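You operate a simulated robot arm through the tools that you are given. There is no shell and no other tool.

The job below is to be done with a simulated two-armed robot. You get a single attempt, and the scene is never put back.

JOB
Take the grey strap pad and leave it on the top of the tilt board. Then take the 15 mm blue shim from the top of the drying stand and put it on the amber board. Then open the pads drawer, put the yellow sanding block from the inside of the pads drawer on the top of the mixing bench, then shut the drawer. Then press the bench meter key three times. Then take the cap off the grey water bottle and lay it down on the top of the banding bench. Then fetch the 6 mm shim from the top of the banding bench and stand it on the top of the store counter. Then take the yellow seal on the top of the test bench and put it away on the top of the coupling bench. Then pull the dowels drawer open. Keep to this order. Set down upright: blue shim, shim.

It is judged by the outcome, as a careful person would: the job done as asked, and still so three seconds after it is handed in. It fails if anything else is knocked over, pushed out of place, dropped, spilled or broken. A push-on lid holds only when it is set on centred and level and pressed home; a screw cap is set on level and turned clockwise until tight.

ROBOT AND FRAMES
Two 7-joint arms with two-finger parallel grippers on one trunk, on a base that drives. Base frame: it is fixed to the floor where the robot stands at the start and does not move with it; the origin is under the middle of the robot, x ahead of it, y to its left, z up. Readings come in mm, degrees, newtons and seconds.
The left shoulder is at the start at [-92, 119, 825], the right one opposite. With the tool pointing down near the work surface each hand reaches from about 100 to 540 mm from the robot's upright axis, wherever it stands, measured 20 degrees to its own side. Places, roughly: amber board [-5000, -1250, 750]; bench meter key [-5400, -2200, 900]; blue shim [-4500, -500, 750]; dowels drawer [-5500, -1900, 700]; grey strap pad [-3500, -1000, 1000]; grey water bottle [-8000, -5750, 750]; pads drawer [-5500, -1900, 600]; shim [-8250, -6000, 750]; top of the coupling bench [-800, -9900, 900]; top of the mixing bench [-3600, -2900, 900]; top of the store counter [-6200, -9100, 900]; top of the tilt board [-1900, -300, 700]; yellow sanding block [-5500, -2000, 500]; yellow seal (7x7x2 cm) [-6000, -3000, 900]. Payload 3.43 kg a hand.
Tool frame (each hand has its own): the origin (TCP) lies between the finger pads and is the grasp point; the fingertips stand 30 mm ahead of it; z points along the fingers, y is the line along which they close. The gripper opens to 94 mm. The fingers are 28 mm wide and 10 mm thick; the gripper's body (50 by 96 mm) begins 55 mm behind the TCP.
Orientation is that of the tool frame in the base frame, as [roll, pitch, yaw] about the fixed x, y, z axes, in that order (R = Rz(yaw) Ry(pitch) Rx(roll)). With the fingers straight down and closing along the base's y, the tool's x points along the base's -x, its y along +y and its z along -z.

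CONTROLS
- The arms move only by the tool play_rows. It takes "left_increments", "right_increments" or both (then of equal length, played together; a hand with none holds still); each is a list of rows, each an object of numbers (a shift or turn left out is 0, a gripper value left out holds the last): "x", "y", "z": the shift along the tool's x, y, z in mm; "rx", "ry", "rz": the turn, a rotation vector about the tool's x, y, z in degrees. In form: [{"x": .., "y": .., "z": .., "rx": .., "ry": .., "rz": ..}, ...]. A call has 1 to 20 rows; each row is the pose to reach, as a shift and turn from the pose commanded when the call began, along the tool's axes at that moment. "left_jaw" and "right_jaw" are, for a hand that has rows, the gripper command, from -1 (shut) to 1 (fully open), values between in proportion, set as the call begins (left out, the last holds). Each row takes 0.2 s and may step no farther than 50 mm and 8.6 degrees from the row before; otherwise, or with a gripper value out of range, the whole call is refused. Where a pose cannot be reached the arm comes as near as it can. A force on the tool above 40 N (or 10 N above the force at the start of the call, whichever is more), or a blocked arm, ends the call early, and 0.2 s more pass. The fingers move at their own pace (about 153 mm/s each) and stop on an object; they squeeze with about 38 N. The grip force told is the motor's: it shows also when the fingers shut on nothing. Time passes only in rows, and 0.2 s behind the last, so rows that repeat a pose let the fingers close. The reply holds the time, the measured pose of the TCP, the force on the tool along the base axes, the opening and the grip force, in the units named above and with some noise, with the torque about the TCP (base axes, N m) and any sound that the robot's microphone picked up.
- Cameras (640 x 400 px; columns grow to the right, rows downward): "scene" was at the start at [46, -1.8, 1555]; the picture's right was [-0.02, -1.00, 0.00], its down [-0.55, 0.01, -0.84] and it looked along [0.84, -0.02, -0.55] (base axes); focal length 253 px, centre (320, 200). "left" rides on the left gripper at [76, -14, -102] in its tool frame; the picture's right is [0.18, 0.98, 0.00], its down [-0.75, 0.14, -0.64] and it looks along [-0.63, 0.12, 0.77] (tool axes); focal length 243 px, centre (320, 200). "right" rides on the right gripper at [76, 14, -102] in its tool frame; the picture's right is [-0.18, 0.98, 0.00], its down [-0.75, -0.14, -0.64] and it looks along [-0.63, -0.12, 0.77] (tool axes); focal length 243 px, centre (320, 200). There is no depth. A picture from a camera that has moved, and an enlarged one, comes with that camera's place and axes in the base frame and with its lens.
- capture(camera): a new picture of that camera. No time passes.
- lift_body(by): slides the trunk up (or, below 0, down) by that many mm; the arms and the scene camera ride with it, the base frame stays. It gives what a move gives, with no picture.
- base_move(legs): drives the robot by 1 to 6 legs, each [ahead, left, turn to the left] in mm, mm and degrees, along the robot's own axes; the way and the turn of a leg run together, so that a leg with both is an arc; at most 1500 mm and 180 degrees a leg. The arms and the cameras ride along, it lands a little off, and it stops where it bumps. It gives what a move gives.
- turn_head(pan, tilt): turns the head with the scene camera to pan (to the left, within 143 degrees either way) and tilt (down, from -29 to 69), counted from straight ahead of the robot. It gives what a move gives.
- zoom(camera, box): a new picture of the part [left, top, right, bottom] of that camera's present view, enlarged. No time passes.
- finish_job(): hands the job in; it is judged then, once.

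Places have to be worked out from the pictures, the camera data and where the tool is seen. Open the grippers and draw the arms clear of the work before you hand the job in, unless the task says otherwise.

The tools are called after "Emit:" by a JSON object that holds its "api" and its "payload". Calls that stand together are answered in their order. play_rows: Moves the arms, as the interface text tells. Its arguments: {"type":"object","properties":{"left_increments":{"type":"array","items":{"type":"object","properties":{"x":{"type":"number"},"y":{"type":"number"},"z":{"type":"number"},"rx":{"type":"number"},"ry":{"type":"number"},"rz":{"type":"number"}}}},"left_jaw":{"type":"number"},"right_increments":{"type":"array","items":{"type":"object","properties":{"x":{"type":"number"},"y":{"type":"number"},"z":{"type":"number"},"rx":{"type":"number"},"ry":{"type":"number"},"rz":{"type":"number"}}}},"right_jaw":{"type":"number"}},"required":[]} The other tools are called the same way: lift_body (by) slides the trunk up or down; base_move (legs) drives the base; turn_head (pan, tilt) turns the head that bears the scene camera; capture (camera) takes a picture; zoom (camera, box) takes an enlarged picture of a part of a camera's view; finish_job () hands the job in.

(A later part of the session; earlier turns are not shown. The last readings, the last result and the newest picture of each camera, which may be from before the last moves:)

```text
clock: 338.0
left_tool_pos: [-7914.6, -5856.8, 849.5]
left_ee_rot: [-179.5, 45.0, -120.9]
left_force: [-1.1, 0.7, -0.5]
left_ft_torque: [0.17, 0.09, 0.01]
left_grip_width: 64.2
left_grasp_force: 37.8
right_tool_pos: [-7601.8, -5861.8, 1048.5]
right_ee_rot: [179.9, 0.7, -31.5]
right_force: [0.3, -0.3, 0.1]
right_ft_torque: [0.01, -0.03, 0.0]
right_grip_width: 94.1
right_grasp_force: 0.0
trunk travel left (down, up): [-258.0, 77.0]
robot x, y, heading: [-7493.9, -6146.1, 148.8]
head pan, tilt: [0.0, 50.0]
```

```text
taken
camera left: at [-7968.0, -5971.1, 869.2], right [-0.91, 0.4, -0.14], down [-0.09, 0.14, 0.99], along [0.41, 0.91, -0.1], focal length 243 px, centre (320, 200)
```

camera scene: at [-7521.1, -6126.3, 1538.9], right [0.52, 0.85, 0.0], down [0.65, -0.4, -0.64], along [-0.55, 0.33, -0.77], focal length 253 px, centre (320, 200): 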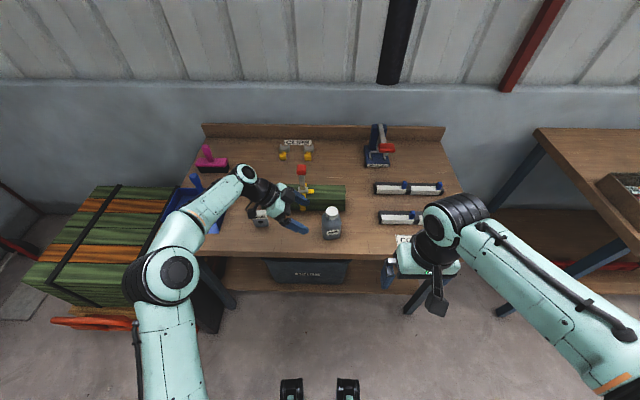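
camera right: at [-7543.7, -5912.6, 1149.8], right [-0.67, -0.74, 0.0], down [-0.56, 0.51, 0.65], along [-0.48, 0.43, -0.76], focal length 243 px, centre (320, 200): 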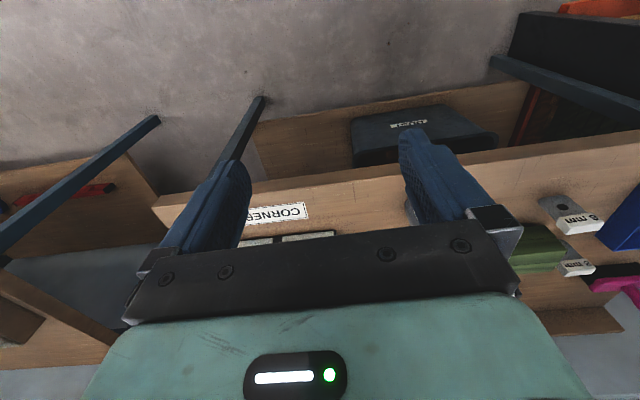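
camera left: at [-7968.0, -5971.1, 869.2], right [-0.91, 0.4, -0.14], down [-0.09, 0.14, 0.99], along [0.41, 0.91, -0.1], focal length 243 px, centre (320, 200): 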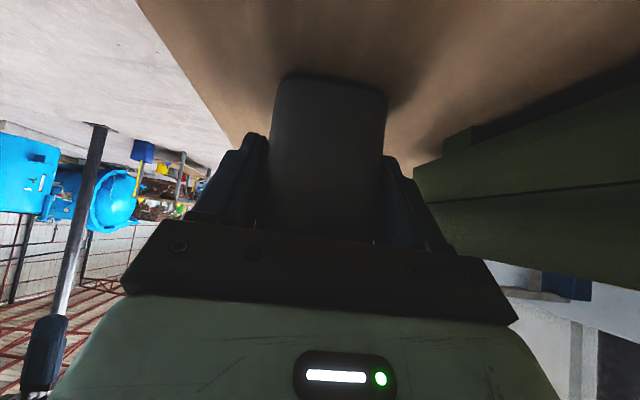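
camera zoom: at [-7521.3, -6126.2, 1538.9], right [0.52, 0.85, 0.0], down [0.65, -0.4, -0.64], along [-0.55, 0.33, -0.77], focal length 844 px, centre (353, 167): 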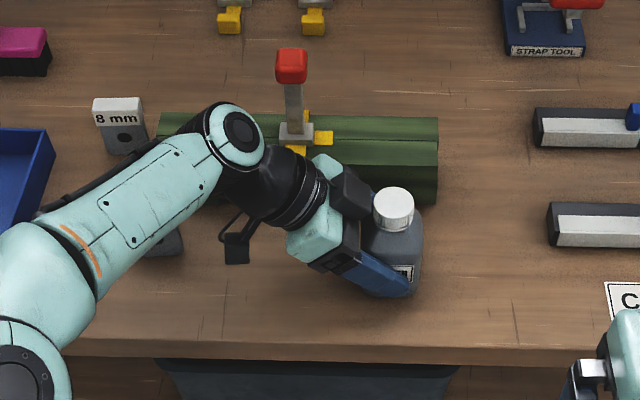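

The body is held at 64 mm. Now I rotate the right hand so its fingers will straddle the cap front/back, and bring it above the cap.

Emit:
{"api": "play_rows", "payload": {"right_increments": [{"rz": -8}, {"rz": -16}, {"rz": -24}, {"rz": -32}, {"rz": -40}, {"rz": -48}, {"rz": -55}], "right_jaw": 0.35}}

Emit:
{"api": "play_rows", "payload": {"right_increments": [{"x": -40, "y": -19}, {"x": -80, "y": -38}, {"x": -120, "y": -57}, {"x": -160, "y": -76}, {"x": -200, "y": -95}, {"x": -240, "y": -114}, {"x": -273, "y": -129}, {"x": -273, "y": -129, "z": 30}, {"x": -273, "y": -129, "z": 30}]}}

Emit:
{"api": "capture", "payload": {"camera": "right"}}

Emit:
{"api": "zoom", "payload": {"camera": "scene", "box": [220, 130, 420, 270]}}

```text
clock: 339.6
left_tool_pos: [-7914.0, -5855.9, 849.2]
left_ee_rot: [-179.5, 45.0, -120.8]
left_force: [-2.1, -0.5, 0.9]
left_ft_torque: [0.19, 0.06, 0.05]
left_grip_width: 64.2
left_grasp_force: 38.1
right_tool_pos: [-7603.0, -5861.0, 1047.4]
right_ee_rot: [-179.5, 0.4, 23.7]
right_force: [-0.8, -0.1, -0.4]
right_ft_torque: [0.0, 0.0, 0.0]
right_grip_width: 63.4
right_grasp_force: 0.0
trunk travel left (down, up): [-258.0, 77.0]
robot x, y, heading: [-7493.6, -6142.5, 148.5]
head pan, tilt: [0.0, 50.0]
```

```text
clock: 341.6
left_tool_pos: [-7914.4, -5854.9, 850.2]
left_ee_rot: [-179.6, 44.9, -120.8]
left_force: [-0.7, -0.5, -0.2]
left_ft_torque: [0.12, 0.06, 0.06]
left_grip_width: 64.0
left_grasp_force: 38.3
right_tool_pos: [-7894.7, -5853.0, 1020.9]
right_ee_rot: [-179.5, 0.5, 23.6]
right_force: [0.4, 0.6, 0.6]
right_ft_torque: [-0.02, 0.01, 0.01]
right_grip_width: 63.3
right_grasp_force: 0.1
right hand out of reach, approached as far as the arm can: row 7, 8, 9
trunk travel left (down, up): [-258.0, 77.0]
robot x, y, heading: [-7494.9, -6142.9, 148.8]
head pan, tilt: [0.0, 50.0]
```

```text
taken
camera right: at [-7818.5, -5835.5, 1122.8], right [0.22, -0.97, -0.01], down [-0.74, -0.17, 0.65], along [-0.63, -0.14, -0.76], focal length 243 px, centre (320, 200)
```

right: 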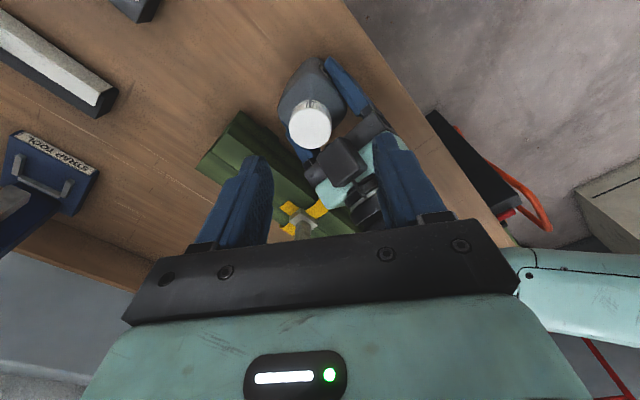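

```text
2.86 times, centred on (320, 200) of scene
camera zoom: at [-7520.7, -6126.0, 1538.9], right [0.52, 0.85, 0.0], down [0.65, -0.4, -0.64], along [-0.55, 0.33, -0.77], focal length 724 px, centre (320, 200)
```

zoom: 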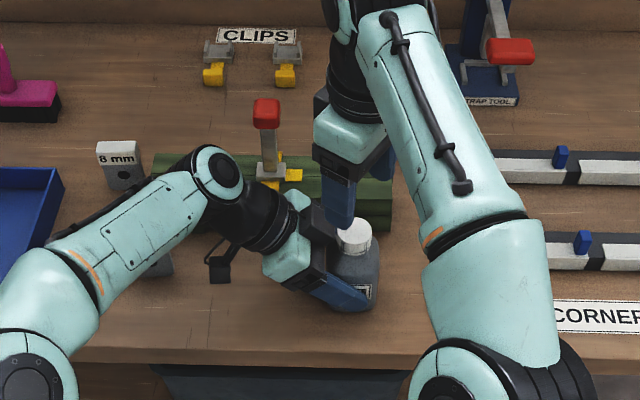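

Cap seen at [-7904, -5850]. I correct the hand by ~10 mm and descend to just above the cap, then check.

Emit:
{"api": "play_rows", "payload": {"right_increments": [{"x": -7, "y": -6, "z": 15}, {"x": -7, "y": -6, "z": 35}, {"x": -7, "y": -6, "z": 48}, {"x": -7, "y": -6, "z": 48}]}}

Emit:
{"api": "capture", "payload": {"camera": "right"}}

Emit:
{"api": "zoom", "payload": {"camera": "scene", "box": [270, 150, 390, 240]}}

```text
clock: 342.6
left_tool_pos: [-7914.3, -5855.4, 850.0]
left_ee_rot: [-179.6, 45.0, -120.8]
left_force: [-0.6, -0.6, 0.4]
left_ft_torque: [0.13, 0.06, 0.03]
left_grip_width: 64.1
left_grasp_force: 38.1
right_tool_pos: [-7903.5, -5851.1, 974.2]
right_ee_rot: [-179.5, 0.5, 23.5]
right_force: [-0.4, 0.7, -0.2]
right_ft_torque: [0.0, 0.02, 0.02]
right_grip_width: 63.6
right_grasp_force: 0.1
trunk travel left (down, up): [-258.0, 77.0]
robot x, y, heading: [-7492.3, -6140.7, 148.6]
head pan, tilt: [0.0, 50.0]
```

```text
taken
camera right: at [-7827.8, -5833.7, 1075.6], right [0.22, -0.97, -0.01], down [-0.74, -0.17, 0.65], along [-0.63, -0.14, -0.76], focal length 243 px, centre (320, 200)
```

right: 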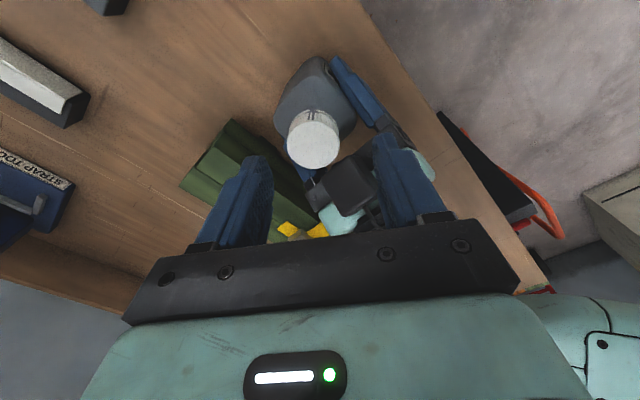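

```text
4.44 times, centred on (330, 195) of scene
camera zoom: at [-7521.2, -6126.3, 1538.9], right [0.52, 0.85, 0.0], down [0.65, -0.4, -0.64], along [-0.55, 0.33, -0.77], focal length 1126 px, centre (276, 222)
```

zoom: 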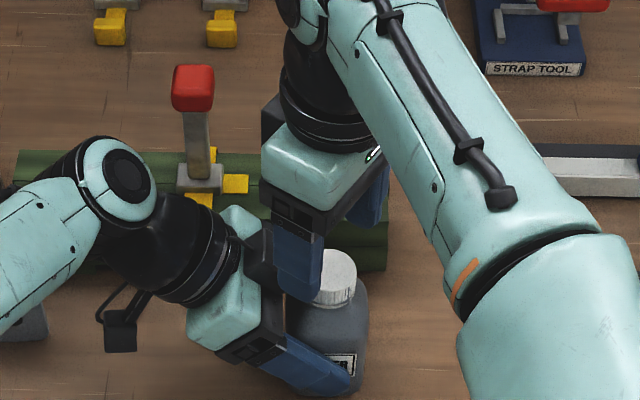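

The front-left finger would come close to the left gripper. I rotate the right hand a further -13° and descend to grip only the cap's upper part (TCP z≈945).

Emit:
{"api": "play_rows", "payload": {"right_increments": [{"rz": -7}, {"rz": -14}, {"rz": -14, "z": 10}, {"rz": -14, "z": 20}, {"rz": -14, "z": 28}, {"rz": -14, "z": 28}], "right_jaw": 0.2}}

Emit:
{"api": "capture", "payload": {"camera": "right"}}

Emit:
{"api": "zoom", "payload": {"camera": "scene", "box": [270, 150, 390, 240]}}

```text
clock: 344.0
left_tool_pos: [-7914.5, -5856.0, 849.9]
left_ee_rot: [-179.5, 45.0, -120.7]
left_force: [-0.6, 0.0, 1.0]
left_ft_torque: [0.16, 0.08, 0.02]
left_grip_width: 64.0
left_grasp_force: 38.2
right_tool_pos: [-7904.0, -5851.8, 945.6]
right_ee_rot: [-179.4, 0.4, 37.5]
right_force: [1.2, 0.2, -0.2]
right_ft_torque: [0.0, -0.01, 0.01]
right_grip_width: 56.2
right_grasp_force: 0.2
trunk travel left (down, up): [-258.0, 77.0]
robot x, y, heading: [-7494.2, -6145.2, 148.7]
head pan, tilt: [0.0, 50.0]
```

```text
taken
camera right: at [-7834.5, -5816.6, 1047.6], right [0.45, -0.89, -0.01], down [-0.68, -0.35, 0.65], along [-0.58, -0.29, -0.76], focal length 243 px, centre (320, 200)
```

right: 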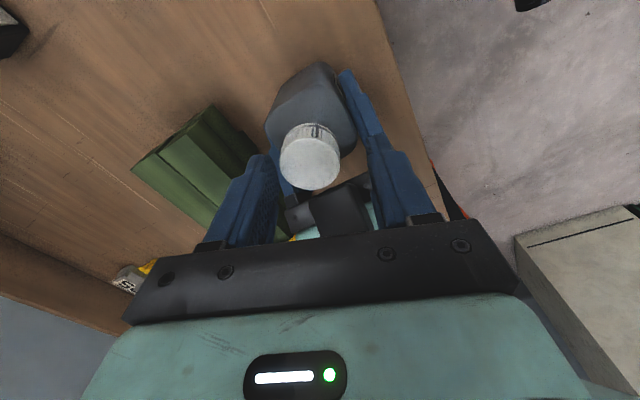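

```text
4.44 times, centred on (330, 195) of scene
camera zoom: at [-7521.2, -6126.3, 1538.9], right [0.52, 0.85, 0.0], down [0.65, -0.4, -0.64], along [-0.55, 0.33, -0.77], focal length 1126 px, centre (276, 222)
```

zoom: 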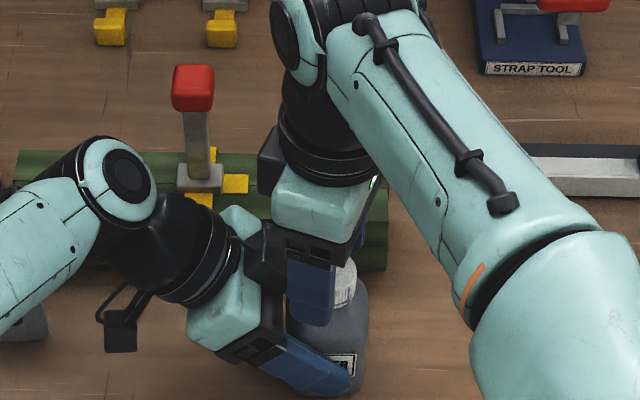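

The cap is ~10 mm to the camera side and 4 mm off; I correct by that and close on the cap.

Emit:
{"api": "play_rows", "payload": {"right_increments": [{"x": 5, "y": -2}, {"x": 10, "y": -4}, {"x": 10, "y": -4}]}}

Emit:
{"api": "capture", "payload": {"camera": "right"}}

```text
clock: 344.8
left_tool_pos: [-7913.6, -5856.6, 850.7]
left_ee_rot: [-179.5, 45.0, -121.0]
left_force: [-1.1, 0.4, 1.1]
left_ft_torque: [0.12, 0.05, 0.04]
left_grip_width: 64.3
left_grasp_force: 37.7
right_tool_pos: [-7898.1, -5844.3, 944.3]
right_ee_rot: [-179.4, 0.3, 37.5]
right_force: [0.9, -0.2, -0.1]
right_ft_torque: [0.04, 0.0, 0.01]
right_grip_width: 56.5
right_grasp_force: 0.1
trunk travel left (down, up): [-258.0, 77.0]
robot x, y, heading: [-7496.4, -6145.5, 148.7]
head pan, tilt: [0.0, 50.0]
```

```text
taken
camera right: at [-7828.3, -5807.5, 1047.0], right [0.45, -0.89, -0.01], down [-0.68, -0.35, 0.65], along [-0.58, -0.29, -0.76], focal length 243 px, centre (320, 200)
```

right: 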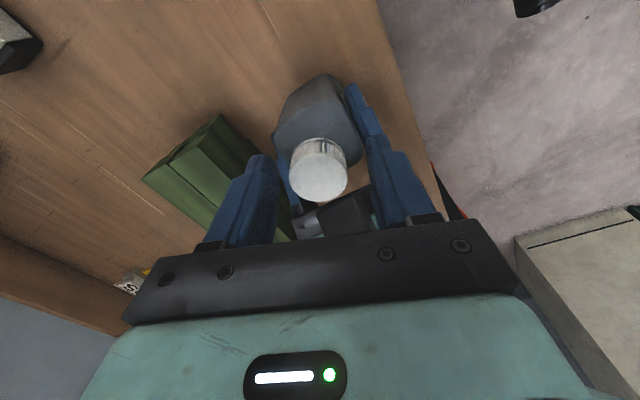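

Centred now. I close on the cap.

Emit:
{"api": "play_rows", "payload": {"right_increments": [{"z": 0}, {"z": 0}, {"z": 0}], "right_jaw": -1}}

Emit:
{"api": "capture", "payload": {"camera": "right"}}

```text
clock: 345.6
left_tool_pos: [-7913.2, -5856.0, 849.7]
left_ee_rot: [-179.3, 45.0, -121.0]
left_force: [14.5, -16.9, 3.6]
left_ft_torque: [1.14, 0.82, -0.22]
left_grip_width: 64.4
left_grasp_force: 37.9
right_tool_pos: [-7898.3, -5841.4, 945.8]
right_ee_rot: [-179.0, 0.4, 37.3]
right_force: [-14.9, 17.8, -3.3]
right_ft_torque: [0.68, 0.56, -0.28]
right_grip_width: 33.6
right_grasp_force: 37.7
trunk travel left (down, up): [-258.0, 77.0]
robot x, y, heading: [-7494.1, -6142.4, 148.6]
head pan, tilt: [0.0, 50.0]
```

```text
taken
camera right: at [-7828.0, -5806.2, 1047.4], right [0.45, -0.89, -0.01], down [-0.68, -0.35, 0.65], along [-0.58, -0.28, -0.76], focal length 243 px, centre (320, 200)
```

right: 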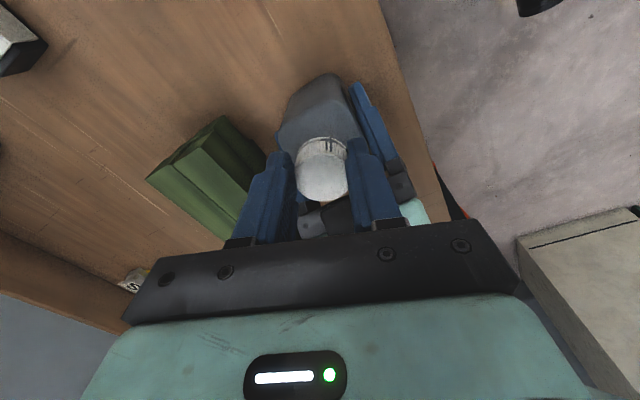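

Cap gripped (33.6 mm) with some side load; I relieve it 3 mm, then twist counter-clockwise ~45° watching torque.

Emit:
{"api": "play_rows", "payload": {"right_increments": [{"y": -3}, {"y": -3}]}}

Emit:
{"api": "play_rows", "payload": {"right_increments": [{"rz": -6}, {"rz": -12}, {"rz": -18}, {"rz": -24}, {"rz": -30}, {"rz": -36}, {"rz": -42}]}}

Emit:
{"api": "capture", "payload": {"camera": "right"}}

```text
clock: 346.2
left_tool_pos: [-7914.4, -5855.9, 850.0]
left_ee_rot: [-179.5, 45.0, -120.8]
left_force: [8.2, -10.7, 1.0]
left_ft_torque: [0.65, 0.0, -0.08]
left_grip_width: 64.0
left_grasp_force: 38.3
right_tool_pos: [-7899.5, -5840.2, 946.2]
right_ee_rot: [-179.4, 0.4, 37.5]
right_force: [-6.4, 10.2, 0.0]
right_ft_torque: [0.42, 0.34, -0.13]
right_grip_width: 33.2
right_grasp_force: 38.5
trunk travel left (down, up): [-258.0, 77.0]
robot x, y, heading: [-7493.6, -6143.3, 148.5]
head pan, tilt: [0.0, 50.0]
```

```text
clock: 347.8
left_tool_pos: [-7910.4, -5856.1, 849.6]
left_ee_rot: [-179.0, 45.0, -120.8]
left_force: [26.4, -26.9, 1.8]
left_ft_torque: [1.21, 1.37, -0.25]
left_grip_width: 64.9
left_grasp_force: 37.7
right_tool_pos: [-7901.4, -5838.4, 947.3]
right_ee_rot: [-178.5, -0.4, 79.5]
right_force: [-23.9, 25.1, 2.4]
right_ft_torque: [0.93, 0.83, -0.35]
right_grip_width: 33.4
right_grasp_force: 38.1
trunk travel left (down, up): [-258.0, 77.0]
robot x, y, heading: [-7492.8, -6146.4, 148.8]
head pan, tilt: [0.0, 50.0]
```

```text
taken
camera right: at [-7871.8, -5766.4, 1049.2], right [0.93, -0.36, -0.02], down [-0.26, -0.72, 0.64], along [-0.25, -0.59, -0.77], focal length 243 px, centre (320, 200)
```

right: 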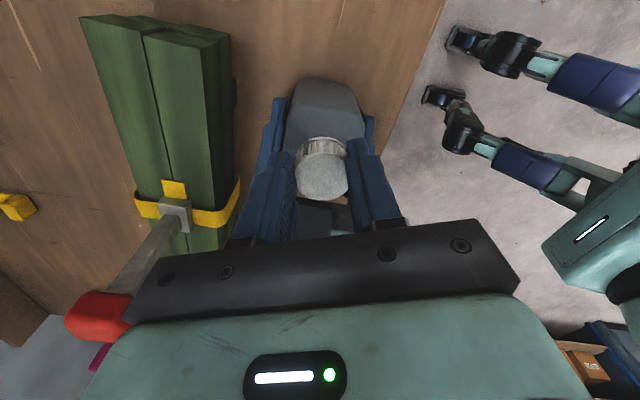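

It twisted 42° with low torque. I relieve the side load and try a gentle 4 mm lift to see whether the cap is loose.

Emit:
{"api": "play_rows", "payload": {"right_increments": [{"x": 2, "y": -3}, {"x": 2, "y": -3}]}}

Emit:
{"api": "play_rows", "payload": {"right_increments": [{"z": -1}, {"z": -2}, {"z": -3}]}}

```text
clock: 348.4
left_tool_pos: [-7912.9, -5856.8, 850.0]
left_ee_rot: [-179.4, 44.8, -120.8]
left_force: [16.8, -17.0, -0.3]
left_ft_torque: [0.54, 0.67, -0.21]
left_grip_width: 64.9
left_grasp_force: 37.9
right_tool_pos: [-7903.6, -5838.0, 947.0]
right_ee_rot: [-179.1, -0.2, 79.6]
right_force: [-14.3, 14.7, 3.3]
right_ft_torque: [0.75, 0.56, -0.2]
right_grip_width: 33.3
right_grasp_force: 37.8
trunk travel left (down, up): [-258.0, 77.0]
robot x, y, heading: [-7491.6, -6144.1, 149.2]
head pan, tilt: [0.0, 50.0]
```

```text
clock: 349.2
left_tool_pos: [-7913.7, -5856.0, 850.0]
left_ee_rot: [-179.5, 45.1, -120.9]
left_force: [16.9, -13.9, -0.4]
left_ft_torque: [0.57, 1.16, -0.25]
left_grip_width: 64.8
left_grasp_force: 38.1
right_tool_pos: [-7905.1, -5837.6, 948.0]
right_ee_rot: [-179.2, -0.1, 79.4]
right_force: [-17.5, 13.7, -3.0]
right_ft_torque: [0.83, 0.54, -0.21]
right_grip_width: 33.3
right_grasp_force: 37.9
trunk travel left (down, up): [-258.0, 77.0]
robot x, y, heading: [-7493.0, -6143.7, 148.7]
head pan, tilt: [0.0, 50.0]
```

Still held by the thread. I open, rotate back, re-centre on the cap and take another stroke.

Emit:
{"api": "play_rows", "payload": {"right_increments": [{"z": 0}, {"z": 0}, {"rz": 7}, {"rz": 14}, {"rz": 21}, {"rz": 28}, {"rz": 35}, {"rz": 42}, {"rz": 42}], "right_jaw": 0.15}}

Emit:
{"api": "capture", "payload": {"camera": "right"}}

```text
clock: 351.2
left_tool_pos: [-7913.6, -5855.2, 849.8]
left_ee_rot: [-179.5, 45.0, -120.8]
left_force: [0.5, 0.2, -0.9]
left_ft_torque: [-0.03, 0.02, 0.02]
left_grip_width: 64.1
left_grasp_force: 38.2
right_tool_pos: [-7903.6, -5838.5, 948.5]
right_ee_rot: [-179.5, 0.4, 37.4]
right_force: [-0.6, 0.4, 0.5]
right_ft_torque: [0.0, -0.02, 0.0]
right_grip_width: 54.2
right_grasp_force: 0.0
trunk travel left (down, up): [-258.0, 77.0]
robot x, y, heading: [-7496.0, -6143.3, 148.6]
head pan, tilt: [0.0, 50.0]
```

```text
taken
camera right: at [-7832.9, -5802.2, 1050.3], right [0.45, -0.89, -0.01], down [-0.68, -0.35, 0.65], along [-0.58, -0.29, -0.76], focal length 243 px, centre (320, 200)
```

right: 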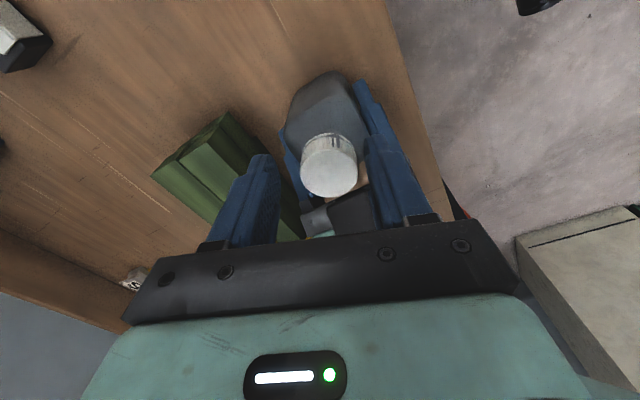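

Cap centre is ~4 mm off the TCP; I re-centre, close and twist again.

Emit:
{"api": "play_rows", "payload": {"right_increments": [{"x": 4, "y": 4, "z": 2}, {"x": 4, "y": 4, "z": 3}]}}

Emit:
{"api": "play_rows", "payload": {"right_increments": [{"z": 0}, {"z": 0}, {"z": 0}], "right_jaw": -1}}

Emit:
{"api": "play_rows", "payload": {"right_increments": [{"rz": -6}, {"rz": -12}, {"rz": -18}, {"rz": -24}, {"rz": -30}, {"rz": -36}, {"rz": -42}, {"rz": -46}]}}

Emit:
{"api": "play_rows", "payload": {"right_increments": [{"z": -1}, {"z": -2}, {"z": -3}]}}

```text
clock: 351.8
left_tool_pos: [-7914.7, -5855.9, 850.3]
left_ee_rot: [-179.5, 45.0, -120.8]
left_force: [0.2, -0.1, 0.1]
left_ft_torque: [-0.01, 0.02, 0.0]
left_grip_width: 64.1
left_grasp_force: 38.2
right_tool_pos: [-7897.1, -5838.0, 945.4]
right_ee_rot: [-179.3, 0.3, 37.5]
right_force: [-0.5, -0.3, 0.2]
right_ft_torque: [0.0, 0.01, -0.02]
right_grip_width: 54.3
right_grasp_force: 0.0
trunk travel left (down, up): [-258.0, 77.0]
robot x, y, heading: [-7495.1, -6140.9, 148.9]
head pan, tilt: [0.0, 50.0]
```

```text
clock: 352.6
left_tool_pos: [-7914.2, -5855.1, 849.1]
left_ee_rot: [-179.5, 45.0, -120.7]
left_force: [-2.3, -0.4, -0.2]
left_ft_torque: [-0.04, -0.09, 0.0]
left_grip_width: 64.2
left_grasp_force: 37.6
right_tool_pos: [-7897.9, -5838.4, 944.5]
right_ee_rot: [-179.4, 0.3, 37.5]
right_force: [1.2, -1.2, -1.0]
right_ft_torque: [-0.03, -0.04, 0.02]
right_grip_width: 33.3
right_grasp_force: 37.7
trunk travel left (down, up): [-258.0, 77.0]
robot x, y, heading: [-7494.1, -6144.8, 148.6]
head pan, tilt: [0.0, 50.0]
```

```text
clock: 354.2
left_tool_pos: [-7911.7, -5855.7, 848.6]
left_ee_rot: [-178.8, 45.0, -121.1]
left_force: [2.0, -2.3, 1.2]
left_ft_torque: [0.09, 0.5, -0.04]
left_grip_width: 65.5
left_grasp_force: 37.7
right_tool_pos: [-7897.1, -5835.5, 947.9]
right_ee_rot: [-178.4, -0.5, 76.4]
right_force: [-3.1, 2.3, -0.3]
right_ft_torque: [-0.07, -0.28, -0.07]
right_grip_width: 33.2
right_grasp_force: 38.2
trunk travel left (down, up): [-258.0, 77.0]
robot x, y, heading: [-7492.3, -6143.3, 148.8]
head pan, tilt: [0.0, 50.0]
stopped in row 7 (left hand): the force on the tool passed its limit at 40 N (the readings are from after the stop); the commanded pose is now the measured one
```

```text
clock: 355.0
left_tool_pos: [-7910.5, -5855.7, 850.5]
left_ee_rot: [-178.8, 45.1, -121.2]
left_force: [9.6, -8.8, 9.3]
left_ft_torque: [0.62, 0.57, -0.13]
left_grip_width: 65.3
left_grasp_force: 38.1
right_tool_pos: [-7899.3, -5834.7, 948.0]
right_ee_rot: [-178.5, -0.5, 76.3]
right_force: [-8.4, 7.9, -11.7]
right_ft_torque: [0.39, 0.13, -0.13]
right_grip_width: 33.1
right_grasp_force: 38.1
trunk travel left (down, up): [-258.0, 77.0]
robot x, y, heading: [-7494.9, -6143.4, 148.8]
head pan, tilt: [0.0, 50.0]
```

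The cap rose ~3 mm during the twist, so it is unscrewing; the side load says the TCP is ~6 mm off along the tool x. I regrip with a -6 mm correction and twist again.

Emit:
{"api": "play_rows", "payload": {"right_increments": [{"z": 0}, {"z": 0}, {"rz": 7}, {"rz": 14}, {"rz": 21}, {"rz": 28}, {"rz": 35}, {"rz": 40}, {"rz": 40}], "right_jaw": 0.15}}

Emit:
{"api": "capture", "payload": {"camera": "right"}}

Emit:
{"api": "zoom", "payload": {"camera": "scene", "box": [270, 150, 390, 240]}}

```text
clock: 357.0
left_tool_pos: [-7911.2, -5856.2, 848.1]
left_ee_rot: [-178.8, 44.9, -120.9]
left_force: [0.1, -0.3, -0.8]
left_ft_torque: [0.0, 0.03, 0.0]
left_grip_width: 64.1
left_grasp_force: 37.7
right_tool_pos: [-7898.4, -5836.5, 949.2]
right_ee_rot: [-178.6, 0.7, 36.3]
right_force: [0.1, 0.1, 0.3]
right_ft_torque: [-0.02, 0.0, 0.0]
right_grip_width: 54.5
right_grasp_force: 0.1
trunk travel left (down, up): [-258.0, 77.0]
robot x, y, heading: [-7494.3, -6144.2, 148.8]
head pan, tilt: [0.0, 50.0]
```

```text
taken
camera right: at [-7826.8, -5803.0, 1050.7], right [0.43, -0.9, -0.02], down [-0.68, -0.34, 0.65], along [-0.6, -0.27, -0.76], focal length 243 px, centre (320, 200)
```

right: 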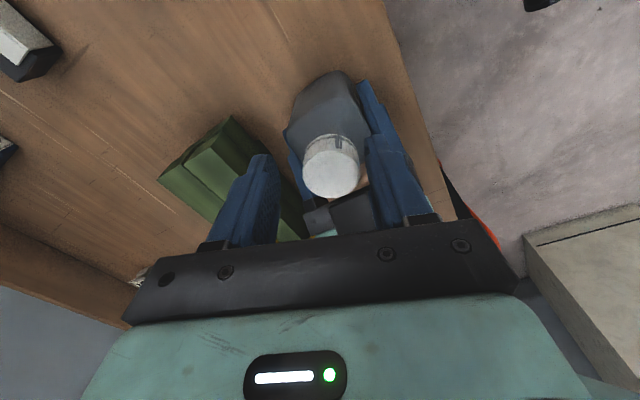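

```text
4.44 times, centred on (330, 195) of scene
camera zoom: at [-7521.4, -6126.0, 1538.9], right [0.52, 0.85, 0.0], down [0.65, -0.4, -0.64], along [-0.55, 0.33, -0.77], focal length 1126 px, centre (276, 222)
```

zoom: 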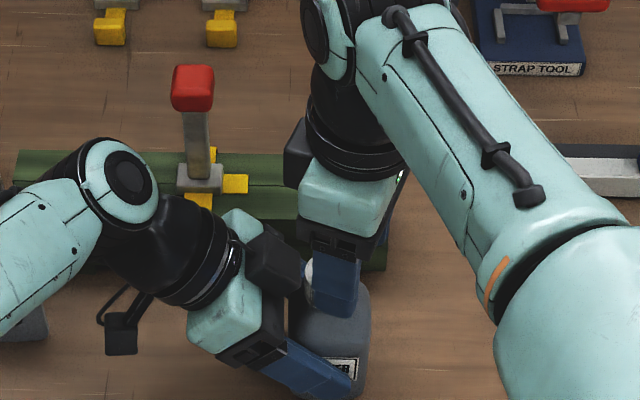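

The scene view shows the hand ~3 mm too far right of the cap and the hand camera ~5 mm off in y. I correct and twist again.

Emit:
{"api": "play_rows", "payload": {"right_increments": [{"x": -3, "y": 5, "z": 2}, {"x": -3, "y": 5, "z": 3}]}}

Emit:
{"api": "play_rows", "payload": {"right_increments": [{"z": 0}, {"z": 0}, {"z": 0}], "right_jaw": -1}}

Emit:
{"api": "play_rows", "payload": {"right_increments": [{"rz": -6}, {"rz": -12}, {"rz": -18}, {"rz": -24}, {"rz": -30}, {"rz": -36}, {"rz": -42}]}}

Emit:
{"api": "capture", "payload": {"camera": "right"}}

Emit:
{"api": "zoom", "payload": {"camera": "scene", "box": [270, 150, 390, 240]}}

```text
clock: 357.6
left_tool_pos: [-7912.1, -5857.1, 849.4]
left_ee_rot: [-178.9, 44.9, -120.9]
left_force: [0.7, 0.4, -1.1]
left_ft_torque: [-0.04, 0.02, -0.02]
left_grip_width: 64.3
left_grasp_force: 37.6
right_tool_pos: [-7898.7, -5840.7, 947.1]
right_ee_rot: [-178.6, 0.6, 36.4]
right_force: [0.2, -0.2, 0.0]
right_ft_torque: [0.0, -0.02, 0.02]
right_grip_width: 54.2
right_grasp_force: 0.1
trunk travel left (down, up): [-258.0, 77.0]
robot x, y, heading: [-7493.4, -6144.1, 148.7]
head pan, tilt: [0.0, 50.0]
```

```text
clock: 358.4
left_tool_pos: [-7911.8, -5857.0, 848.2]
left_ee_rot: [-178.8, 44.8, -121.0]
left_force: [-3.0, 2.6, -0.1]
left_ft_torque: [-0.18, -0.13, 0.08]
left_grip_width: 64.1
left_grasp_force: 37.9
right_tool_pos: [-7898.3, -5841.3, 946.9]
right_ee_rot: [-178.7, 0.6, 36.4]
right_force: [3.2, -3.1, 1.1]
right_ft_torque: [-0.1, -0.1, 0.01]
right_grip_width: 33.7
right_grasp_force: 37.6
trunk travel left (down, up): [-258.0, 77.0]
robot x, y, heading: [-7490.6, -6144.2, 148.4]
head pan, tilt: [0.0, 50.0]
```

```text
clock: 360.0
left_tool_pos: [-7909.6, -5856.0, 847.7]
left_ee_rot: [-178.5, 44.8, -121.1]
left_force: [23.1, -13.6, -0.2]
left_ft_torque: [1.25, 1.41, -0.21]
left_grip_width: 64.9
left_grasp_force: 37.9
right_tool_pos: [-7901.0, -5839.1, 947.4]
right_ee_rot: [-178.1, -0.5, 78.5]
right_force: [-23.4, 13.4, -0.9]
right_ft_torque: [0.03, 0.9, -0.28]
right_grip_width: 33.5
right_grasp_force: 38.0
trunk travel left (down, up): [-258.0, 77.0]
robot x, y, heading: [-7494.1, -6145.7, 149.0]
head pan, tilt: [0.0, 50.0]
```

```text
taken
camera right: at [-7868.2, -5768.5, 1050.3], right [0.93, -0.38, -0.03], down [-0.27, -0.72, 0.64], along [-0.27, -0.58, -0.77], focal length 243 px, centre (320, 200)
```

right: 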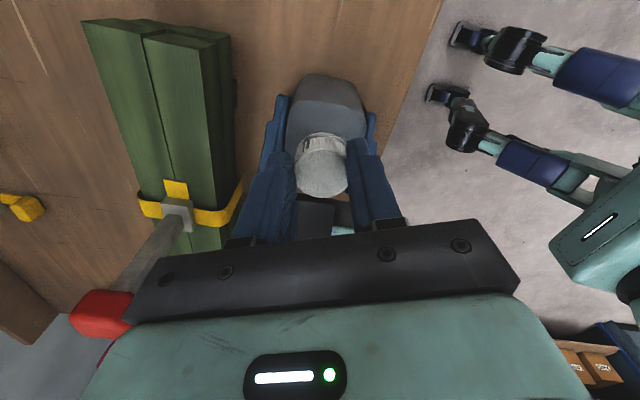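

```text
4.44 times, centred on (330, 195) of scene
camera zoom: at [-7521.2, -6126.1, 1538.9], right [0.52, 0.85, 0.0], down [0.65, -0.4, -0.64], along [-0.55, 0.33, -0.77], focal length 1126 px, centre (276, 222)
```

zoom: 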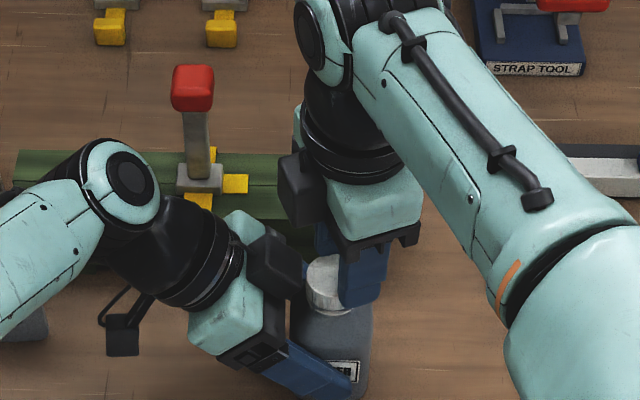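

I zoom the hand camera to see whether the cap itself turns or the fingers slip.

Emit:
{"api": "zoom", "payload": {"camera": "right", "box": [260, 60, 400, 230]}}

Emit:
{"api": "play_rows", "payload": {"right_increments": [{"z": 0}, {"z": 0}, {"rz": 7}, {"rz": 14}, {"rz": 21}, {"rz": 28}, {"rz": 35}, {"rz": 42}, {"rz": 42}], "right_jaw": 0.15}}

Emit:
{"api": "zoom", "payload": {"camera": "right", "box": [260, 60, 400, 230]}}

```text
2.35 times, centred on (330, 145) of right
camera zoom: at [-7868.2, -5768.5, 1050.3], right [0.93, -0.38, -0.03], down [-0.27, -0.72, 0.64], along [-0.27, -0.58, -0.77], focal length 571 px, centre (296, 329)
```

zoom: 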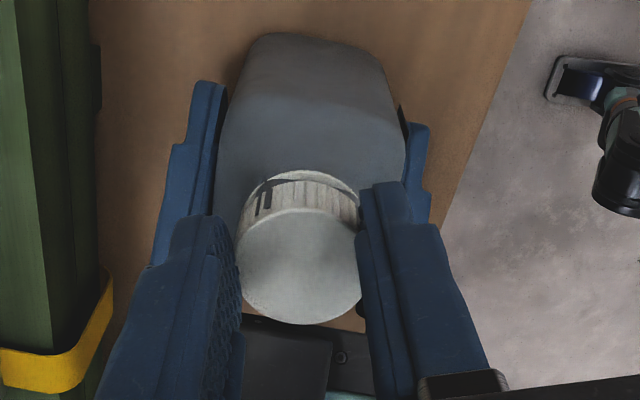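

```text
clock: 362.0
left_tool_pos: [-7909.8, -5856.1, 849.0]
left_ee_rot: [-178.8, 44.9, -121.0]
left_force: [0.7, 0.1, 0.4]
left_ft_torque: [-0.03, 0.03, -0.02]
left_grip_width: 64.4
left_grasp_force: 38.6
right_tool_pos: [-7898.4, -5841.0, 946.3]
right_ee_rot: [-178.6, 0.6, 36.3]
right_force: [0.1, -0.2, -0.2]
right_ft_torque: [0.0, 0.02, -0.02]
right_grip_width: 54.1
right_grasp_force: 0.1
trunk travel left (down, up): [-258.0, 77.0]
robot x, y, heading: [-7495.1, -6145.5, 148.6]
head pan, tilt: [0.0, 50.0]
```

```text
2.35 times, centred on (330, 145) of right
camera zoom: at [-7826.2, -5807.3, 1047.9], right [0.43, -0.9, -0.02], down [-0.68, -0.34, 0.65], along [-0.6, -0.27, -0.76], focal length 571 px, centre (296, 329)
```

zoom: 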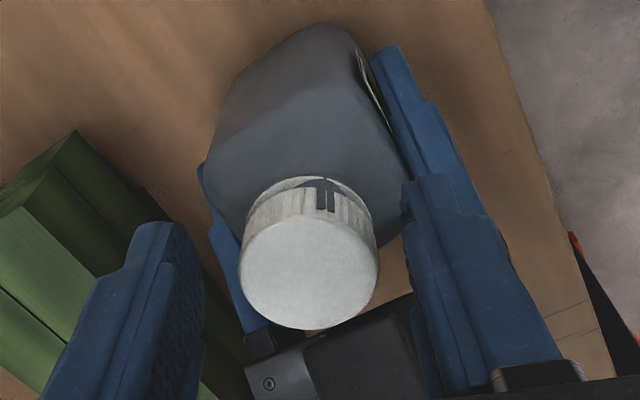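

The mark on the cap stayed fixed in the world: the fingers slipped rather than turning the cap. I look closer at the cap and its mark.

Emit:
{"api": "zoom", "payload": {"camera": "right", "box": [295, 120, 355, 205]}}

Emit:
{"api": "zoom", "payload": {"camera": "scene", "box": [310, 190, 360, 230]}}

```text
4.71 times, centred on (325, 162) of right
camera zoom: at [-7826.2, -5807.3, 1047.9], right [0.43, -0.9, -0.02], down [-0.68, -0.34, 0.65], along [-0.6, -0.27, -0.76], focal length 1142 px, centre (296, 376)
```

zoom: 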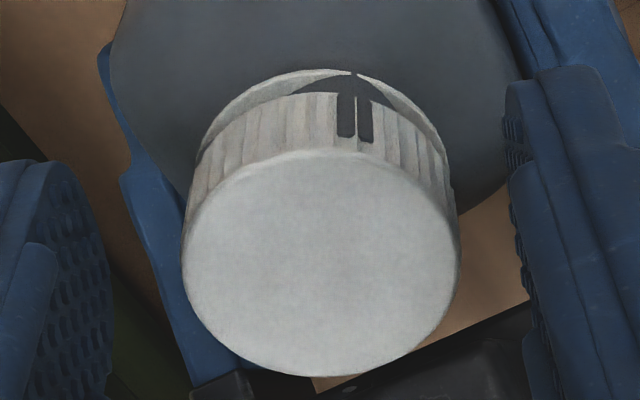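

```text
10.00 times, centred on (335, 210) of scene
camera zoom: at [-7521.4, -6126.1, 1538.9], right [0.52, 0.85, 0.0], down [0.65, -0.4, -0.64], along [-0.55, 0.33, -0.77], focal length 2533 px, centre (170, 100)
```

zoom: 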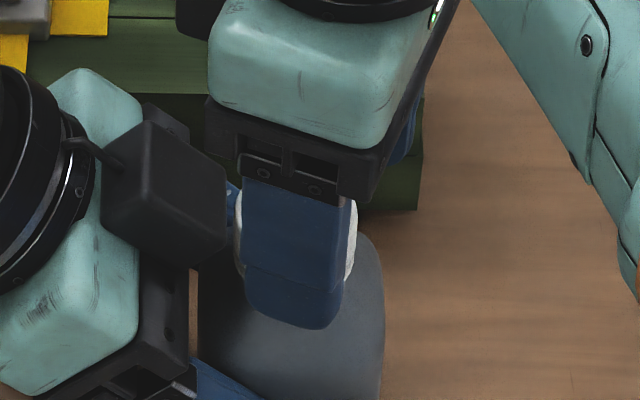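

I grip again and try a firmer straight pull to see if it comes off.

Emit:
{"api": "play_rows", "payload": {"right_increments": [{"z": 2}, {"z": 3}, {"z": 3}]}}

Emit:
{"api": "play_rows", "payload": {"right_increments": [{"z": 0}, {"z": 0}, {"z": 0}], "right_jaw": -1}}

Emit:
{"api": "play_rows", "payload": {"right_increments": [{"z": -2}, {"z": -4}, {"z": -6}, {"z": -8}]}}

Emit:
{"api": "zoom", "payload": {"camera": "scene", "box": [270, 150, 390, 240]}}

Emit:
{"api": "zoom", "payload": {"camera": "right", "box": [260, 60, 400, 230]}}

```text
clock: 362.8
left_tool_pos: [-7911.2, -5855.2, 849.1]
left_ee_rot: [-178.8, 44.9, -120.9]
left_force: [0.3, 0.6, -0.3]
left_ft_torque: [-0.03, 0.02, 0.01]
left_grip_width: 64.1
left_grasp_force: 37.9
right_tool_pos: [-7898.5, -5842.0, 943.7]
right_ee_rot: [-178.6, 0.7, 36.4]
right_force: [0.0, 0.8, -0.4]
right_ft_torque: [0.0, -0.02, -0.02]
right_grip_width: 54.0
right_grasp_force: 0.2
trunk travel left (down, up): [-258.0, 77.0]
robot x, y, heading: [-7495.5, -6145.7, 148.9]
head pan, tilt: [0.0, 50.0]
```

```text
clock: 363.6
left_tool_pos: [-7911.7, -5856.1, 849.0]
left_ee_rot: [-178.8, 44.9, -120.9]
left_force: [-5.7, 4.7, -0.1]
left_ft_torque: [-0.29, -0.26, 0.07]
left_grip_width: 64.4
left_grasp_force: 38.0
right_tool_pos: [-7898.6, -5842.8, 942.5]
right_ee_rot: [-178.7, 0.5, 36.5]
right_force: [5.8, -4.6, 0.9]
right_ft_torque: [-0.22, -0.21, 0.08]
right_grip_width: 33.5
right_grasp_force: 37.4
trunk travel left (down, up): [-258.0, 77.0]
robot x, y, heading: [-7493.3, -6146.3, 148.6]
head pan, tilt: [0.0, 50.0]
```

```text
clock: 364.6
left_tool_pos: [-7911.3, -5854.1, 852.6]
left_ee_rot: [-179.2, 45.3, -121.3]
left_force: [0.9, -0.7, 25.1]
left_ft_torque: [0.31, -0.04, -0.03]
left_grip_width: 64.1
left_grasp_force: 37.4
right_tool_pos: [-7896.3, -5840.1, 948.9]
right_ee_rot: [-178.8, 0.3, 36.4]
right_force: [-0.5, 0.7, -28.7]
right_ft_torque: [0.17, -0.27, -0.01]
right_grip_width: 33.5
right_grasp_force: 38.9
trunk travel left (down, up): [-258.0, 77.0]
robot x, y, heading: [-7494.2, -6141.4, 148.6]
head pan, tilt: [0.0, 50.0]
```

```text
4.44 times, centred on (330, 195) of scene
camera zoom: at [-7521.4, -6126.1, 1538.9], right [0.52, 0.85, 0.0], down [0.65, -0.4, -0.64], along [-0.55, 0.33, -0.77], focal length 1126 px, centre (276, 222)
```

zoom: 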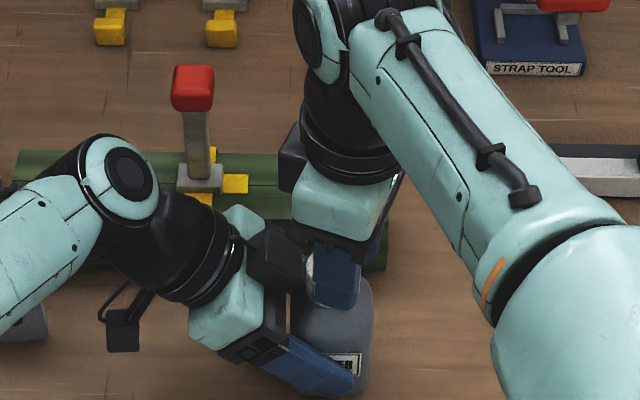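

```text
2.35 times, centred on (330, 145) of right
camera zoom: at [-7826.3, -5807.4, 1050.7], right [0.43, -0.9, -0.02], down [-0.68, -0.34, 0.65], along [-0.59, -0.27, -0.76], focal length 571 px, centre (296, 329)
```

zoom: 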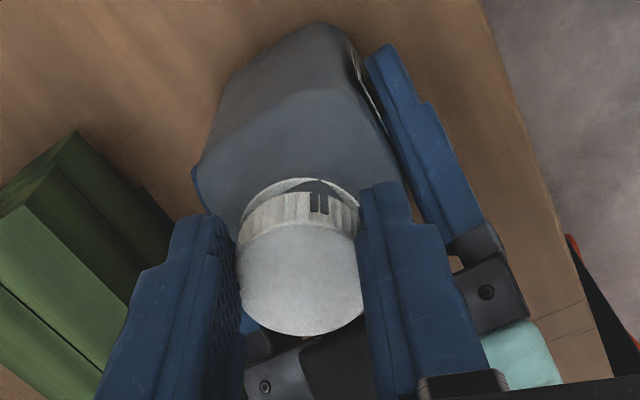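

The shadows fooled me; the load pattern shows the cap axis is ~4 mm toward tool -x, and low torque suggests it is turning. I relax the pull, re-centre by -4 mm and keep unscrewing in strokes.

Emit:
{"api": "play_rows", "payload": {"right_increments": [{"z": 3}, {"z": 6}, {"z": 6}]}}

Emit:
{"api": "play_rows", "payload": {"right_increments": [{"z": 0}, {"z": 0}, {"x": -4, "y": 1}, {"x": -4, "y": 1, "rz": 6}, {"x": -4, "y": 1, "rz": 10}], "right_jaw": 0.1}}

Emit:
{"api": "play_rows", "payload": {"right_increments": [{"z": 0}, {"z": 0}, {"z": 0}], "right_jaw": -1}}

Emit:
{"api": "play_rows", "payload": {"right_increments": [{"rz": -6}, {"rz": -12}, {"rz": -18}, {"rz": -24}, {"rz": -30}, {"rz": -36}, {"rz": -42}, {"rz": -48}, {"rz": -54}, {"rz": -58}]}}

```text
clock: 365.4
left_tool_pos: [-7912.7, -5858.0, 849.0]
left_ee_rot: [-178.9, 44.9, -120.8]
left_force: [-7.8, 8.3, 15.5]
left_ft_torque: [-0.34, -0.16, 0.1]
left_grip_width: 64.1
left_grasp_force: 37.7
right_tool_pos: [-7898.7, -5841.2, 944.5]
right_ee_rot: [-178.9, 0.6, 36.5]
right_force: [8.5, -7.3, -17.7]
right_ft_torque: [-0.15, -0.77, 0.11]
right_grip_width: 33.4
right_grasp_force: 38.4
trunk travel left (down, up): [-258.0, 77.0]
robot x, y, heading: [-7490.9, -6146.6, 148.8]
head pan, tilt: [0.0, 50.0]
```

```text
clock: 366.6
left_tool_pos: [-7911.4, -5857.6, 847.5]
left_ee_rot: [-178.7, 44.9, -120.9]
left_force: [-2.3, -2.0, 5.7]
left_ft_torque: [-0.16, 0.5, 0.05]
left_grip_width: 64.4
left_grasp_force: 38.0
right_tool_pos: [-7900.3, -5845.8, 945.5]
right_ee_rot: [-178.7, 0.9, 26.4]
right_force: [-0.1, 1.0, 0.4]
right_ft_torque: [0.01, -0.03, -0.03]
right_grip_width: 51.8
right_grasp_force: 0.1
trunk travel left (down, up): [-258.0, 77.0]
robot x, y, heading: [-7494.6, -6141.5, 148.6]
head pan, tilt: [0.0, 50.0]
```

```text
clock: 367.4
left_tool_pos: [-7910.5, -5856.4, 848.7]
left_ee_rot: [-178.7, 44.9, -120.8]
left_force: [-6.4, 5.2, -0.8]
left_ft_torque: [-0.46, -0.34, 0.11]
left_grip_width: 64.4
left_grasp_force: 38.3
right_tool_pos: [-7901.6, -5845.7, 945.2]
right_ee_rot: [-178.9, 0.9, 26.5]
right_force: [7.0, -6.4, 1.1]
right_ft_torque: [-0.19, -0.29, 0.08]
right_grip_width: 34.4
right_grasp_force: 38.0
trunk travel left (down, up): [-258.0, 77.0]
robot x, y, heading: [-7493.8, -6145.6, 148.8]
head pan, tilt: [0.0, 50.0]
```

```text
clock: 369.6
left_tool_pos: [-7909.8, -5855.9, 848.4]
left_ee_rot: [-178.5, 44.9, -121.0]
left_force: [22.9, -15.7, -4.3]
left_ft_torque: [1.26, 1.45, -0.33]
left_grip_width: 64.6
left_grasp_force: 38.2
right_tool_pos: [-7902.2, -5842.8, 945.6]
right_ee_rot: [-178.3, -0.8, 84.5]
right_force: [-22.3, 17.0, 1.1]
right_ft_torque: [0.33, 0.86, -0.18]
right_grip_width: 33.8
right_grasp_force: 39.1
trunk travel left (down, up): [-258.0, 77.0]
robot x, y, heading: [-7492.9, -6144.7, 148.7]
head pan, tilt: [0.0, 50.0]
```

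I relieve the residual offset and continue with further strokes in sequence.

Emit:
{"api": "play_rows", "payload": {"right_increments": [{"z": 0}, {"z": 0}, {"x": -2, "y": -2, "rz": 8}, {"x": -2, "y": -2, "rz": 16}, {"x": -2, "y": -2, "rz": 24}, {"x": -2, "y": -2, "rz": 32}, {"x": -2, "y": -2, "rz": 40}, {"x": -2, "y": -2, "rz": 48}, {"x": -2, "y": -2, "rz": 56}, {"x": -2, "y": -2, "rz": 58}], "right_jaw": 0.1}}

Emit:
{"api": "zoom", "payload": {"camera": "right", "box": [260, 60, 400, 230]}}

Emit:
{"api": "play_rows", "payload": {"right_increments": [{"z": 0}, {"z": 0}, {"z": 0}], "right_jaw": -1}}

Emit:
{"api": "play_rows", "payload": {"right_increments": [{"rz": -6}, {"rz": -12}, {"rz": -18}, {"rz": -24}, {"rz": -30}, {"rz": -36}, {"rz": -42}, {"rz": -48}, {"rz": -54}, {"rz": -58}]}}

Emit:
{"api": "zoom", "payload": {"camera": "right", "box": [260, 60, 400, 230]}}

Emit:
{"api": "play_rows", "payload": {"right_increments": [{"z": -2}, {"z": -4}, {"z": -4}]}}

```text
clock: 371.8
left_tool_pos: [-7911.5, -5856.3, 849.4]
left_ee_rot: [-178.8, 45.0, -120.9]
left_force: [-0.7, 0.2, -2.8]
left_ft_torque: [-0.05, 0.02, 0.0]
left_grip_width: 64.2
left_grasp_force: 38.0
right_tool_pos: [-7902.9, -5846.6, 944.9]
right_ee_rot: [-178.9, 0.9, 26.3]
right_force: [-0.4, 0.5, -0.1]
right_ft_torque: [0.03, -0.03, -0.02]
right_grip_width: 51.6
right_grasp_force: 0.0
trunk travel left (down, up): [-258.0, 77.0]
robot x, y, heading: [-7495.0, -6144.8, 148.7]
head pan, tilt: [0.0, 50.0]
```

```text
2.35 times, centred on (330, 145) of right
camera zoom: at [-7826.4, -5825.1, 1046.4], right [0.27, -0.96, -0.02], down [-0.72, -0.22, 0.66], along [-0.64, -0.16, -0.75], focal length 571 px, centre (296, 329)
```

zoom: 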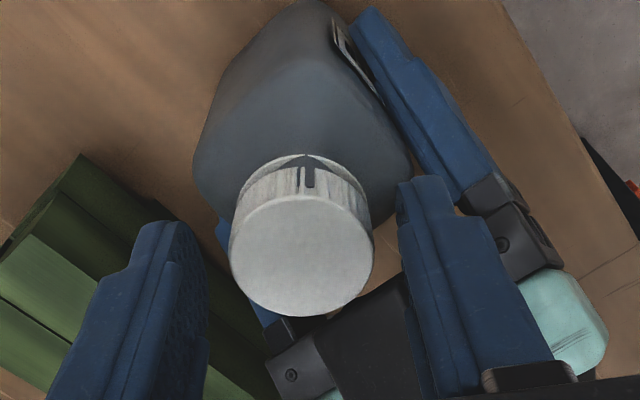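

```text
clock: 372.6
left_tool_pos: [-7912.8, -5857.1, 848.6]
left_ee_rot: [-178.8, 44.9, -120.8]
left_force: [-11.8, 4.4, -3.1]
left_ft_torque: [-0.33, -0.38, 0.13]
left_grip_width: 64.3
left_grasp_force: 38.2
right_tool_pos: [-7902.7, -5845.6, 944.8]
right_ee_rot: [-178.8, 0.7, 26.5]
right_force: [12.3, -4.4, 0.9]
right_ft_torque: [-0.08, -0.75, 0.08]
right_grip_width: 35.0
right_grasp_force: 37.9
trunk travel left (down, up): [-258.0, 77.0]
robot x, y, heading: [-7493.8, -6142.2, 148.6]
head pan, tilt: [0.0, 50.0]
```

```text
clock: 374.8
left_tool_pos: [-7910.0, -5855.9, 848.7]
left_ee_rot: [-178.7, 44.9, -121.1]
left_force: [13.8, -15.0, -3.2]
left_ft_torque: [1.37, 1.01, -0.14]
left_grip_width: 64.0
left_grasp_force: 37.9
right_tool_pos: [-7904.9, -5844.1, 946.2]
right_ee_rot: [-178.5, -0.7, 84.4]
right_force: [-13.0, 14.4, -0.2]
right_ft_torque: [-0.04, 0.34, -0.1]
right_grip_width: 33.8
right_grasp_force: 38.2
trunk travel left (down, up): [-258.0, 77.0]
robot x, y, heading: [-7494.2, -6147.6, 148.7]
head pan, tilt: [0.0, 50.0]
```

```text
2.35 times, centred on (330, 145) of right
camera zoom: at [-7879.9, -5771.0, 1049.2], right [0.96, -0.28, -0.03], down [-0.2, -0.75, 0.64], along [-0.2, -0.6, -0.77], focal length 571 px, centre (296, 329)
```

zoom: 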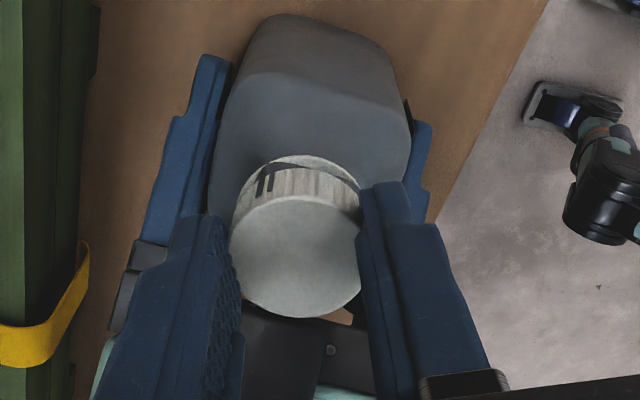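

```text
clock: 375.6
left_tool_pos: [-7910.4, -5856.0, 849.7]
left_ee_rot: [-178.5, 45.0, -121.1]
left_force: [21.5, -15.8, 8.0]
left_ft_torque: [0.56, 1.49, -0.25]
left_grip_width: 64.4
left_grasp_force: 38.2
right_tool_pos: [-7904.1, -5845.8, 948.7]
right_ee_rot: [-178.4, -0.7, 84.4]
right_force: [-21.8, 15.6, -11.1]
right_ft_torque: [1.07, 0.62, -0.11]
right_grip_width: 33.4
right_grasp_force: 38.3
trunk travel left (down, up): [-258.0, 77.0]
robot x, y, heading: [-7495.5, -6143.7, 148.6]
head pan, tilt: [0.0, 50.0]
```

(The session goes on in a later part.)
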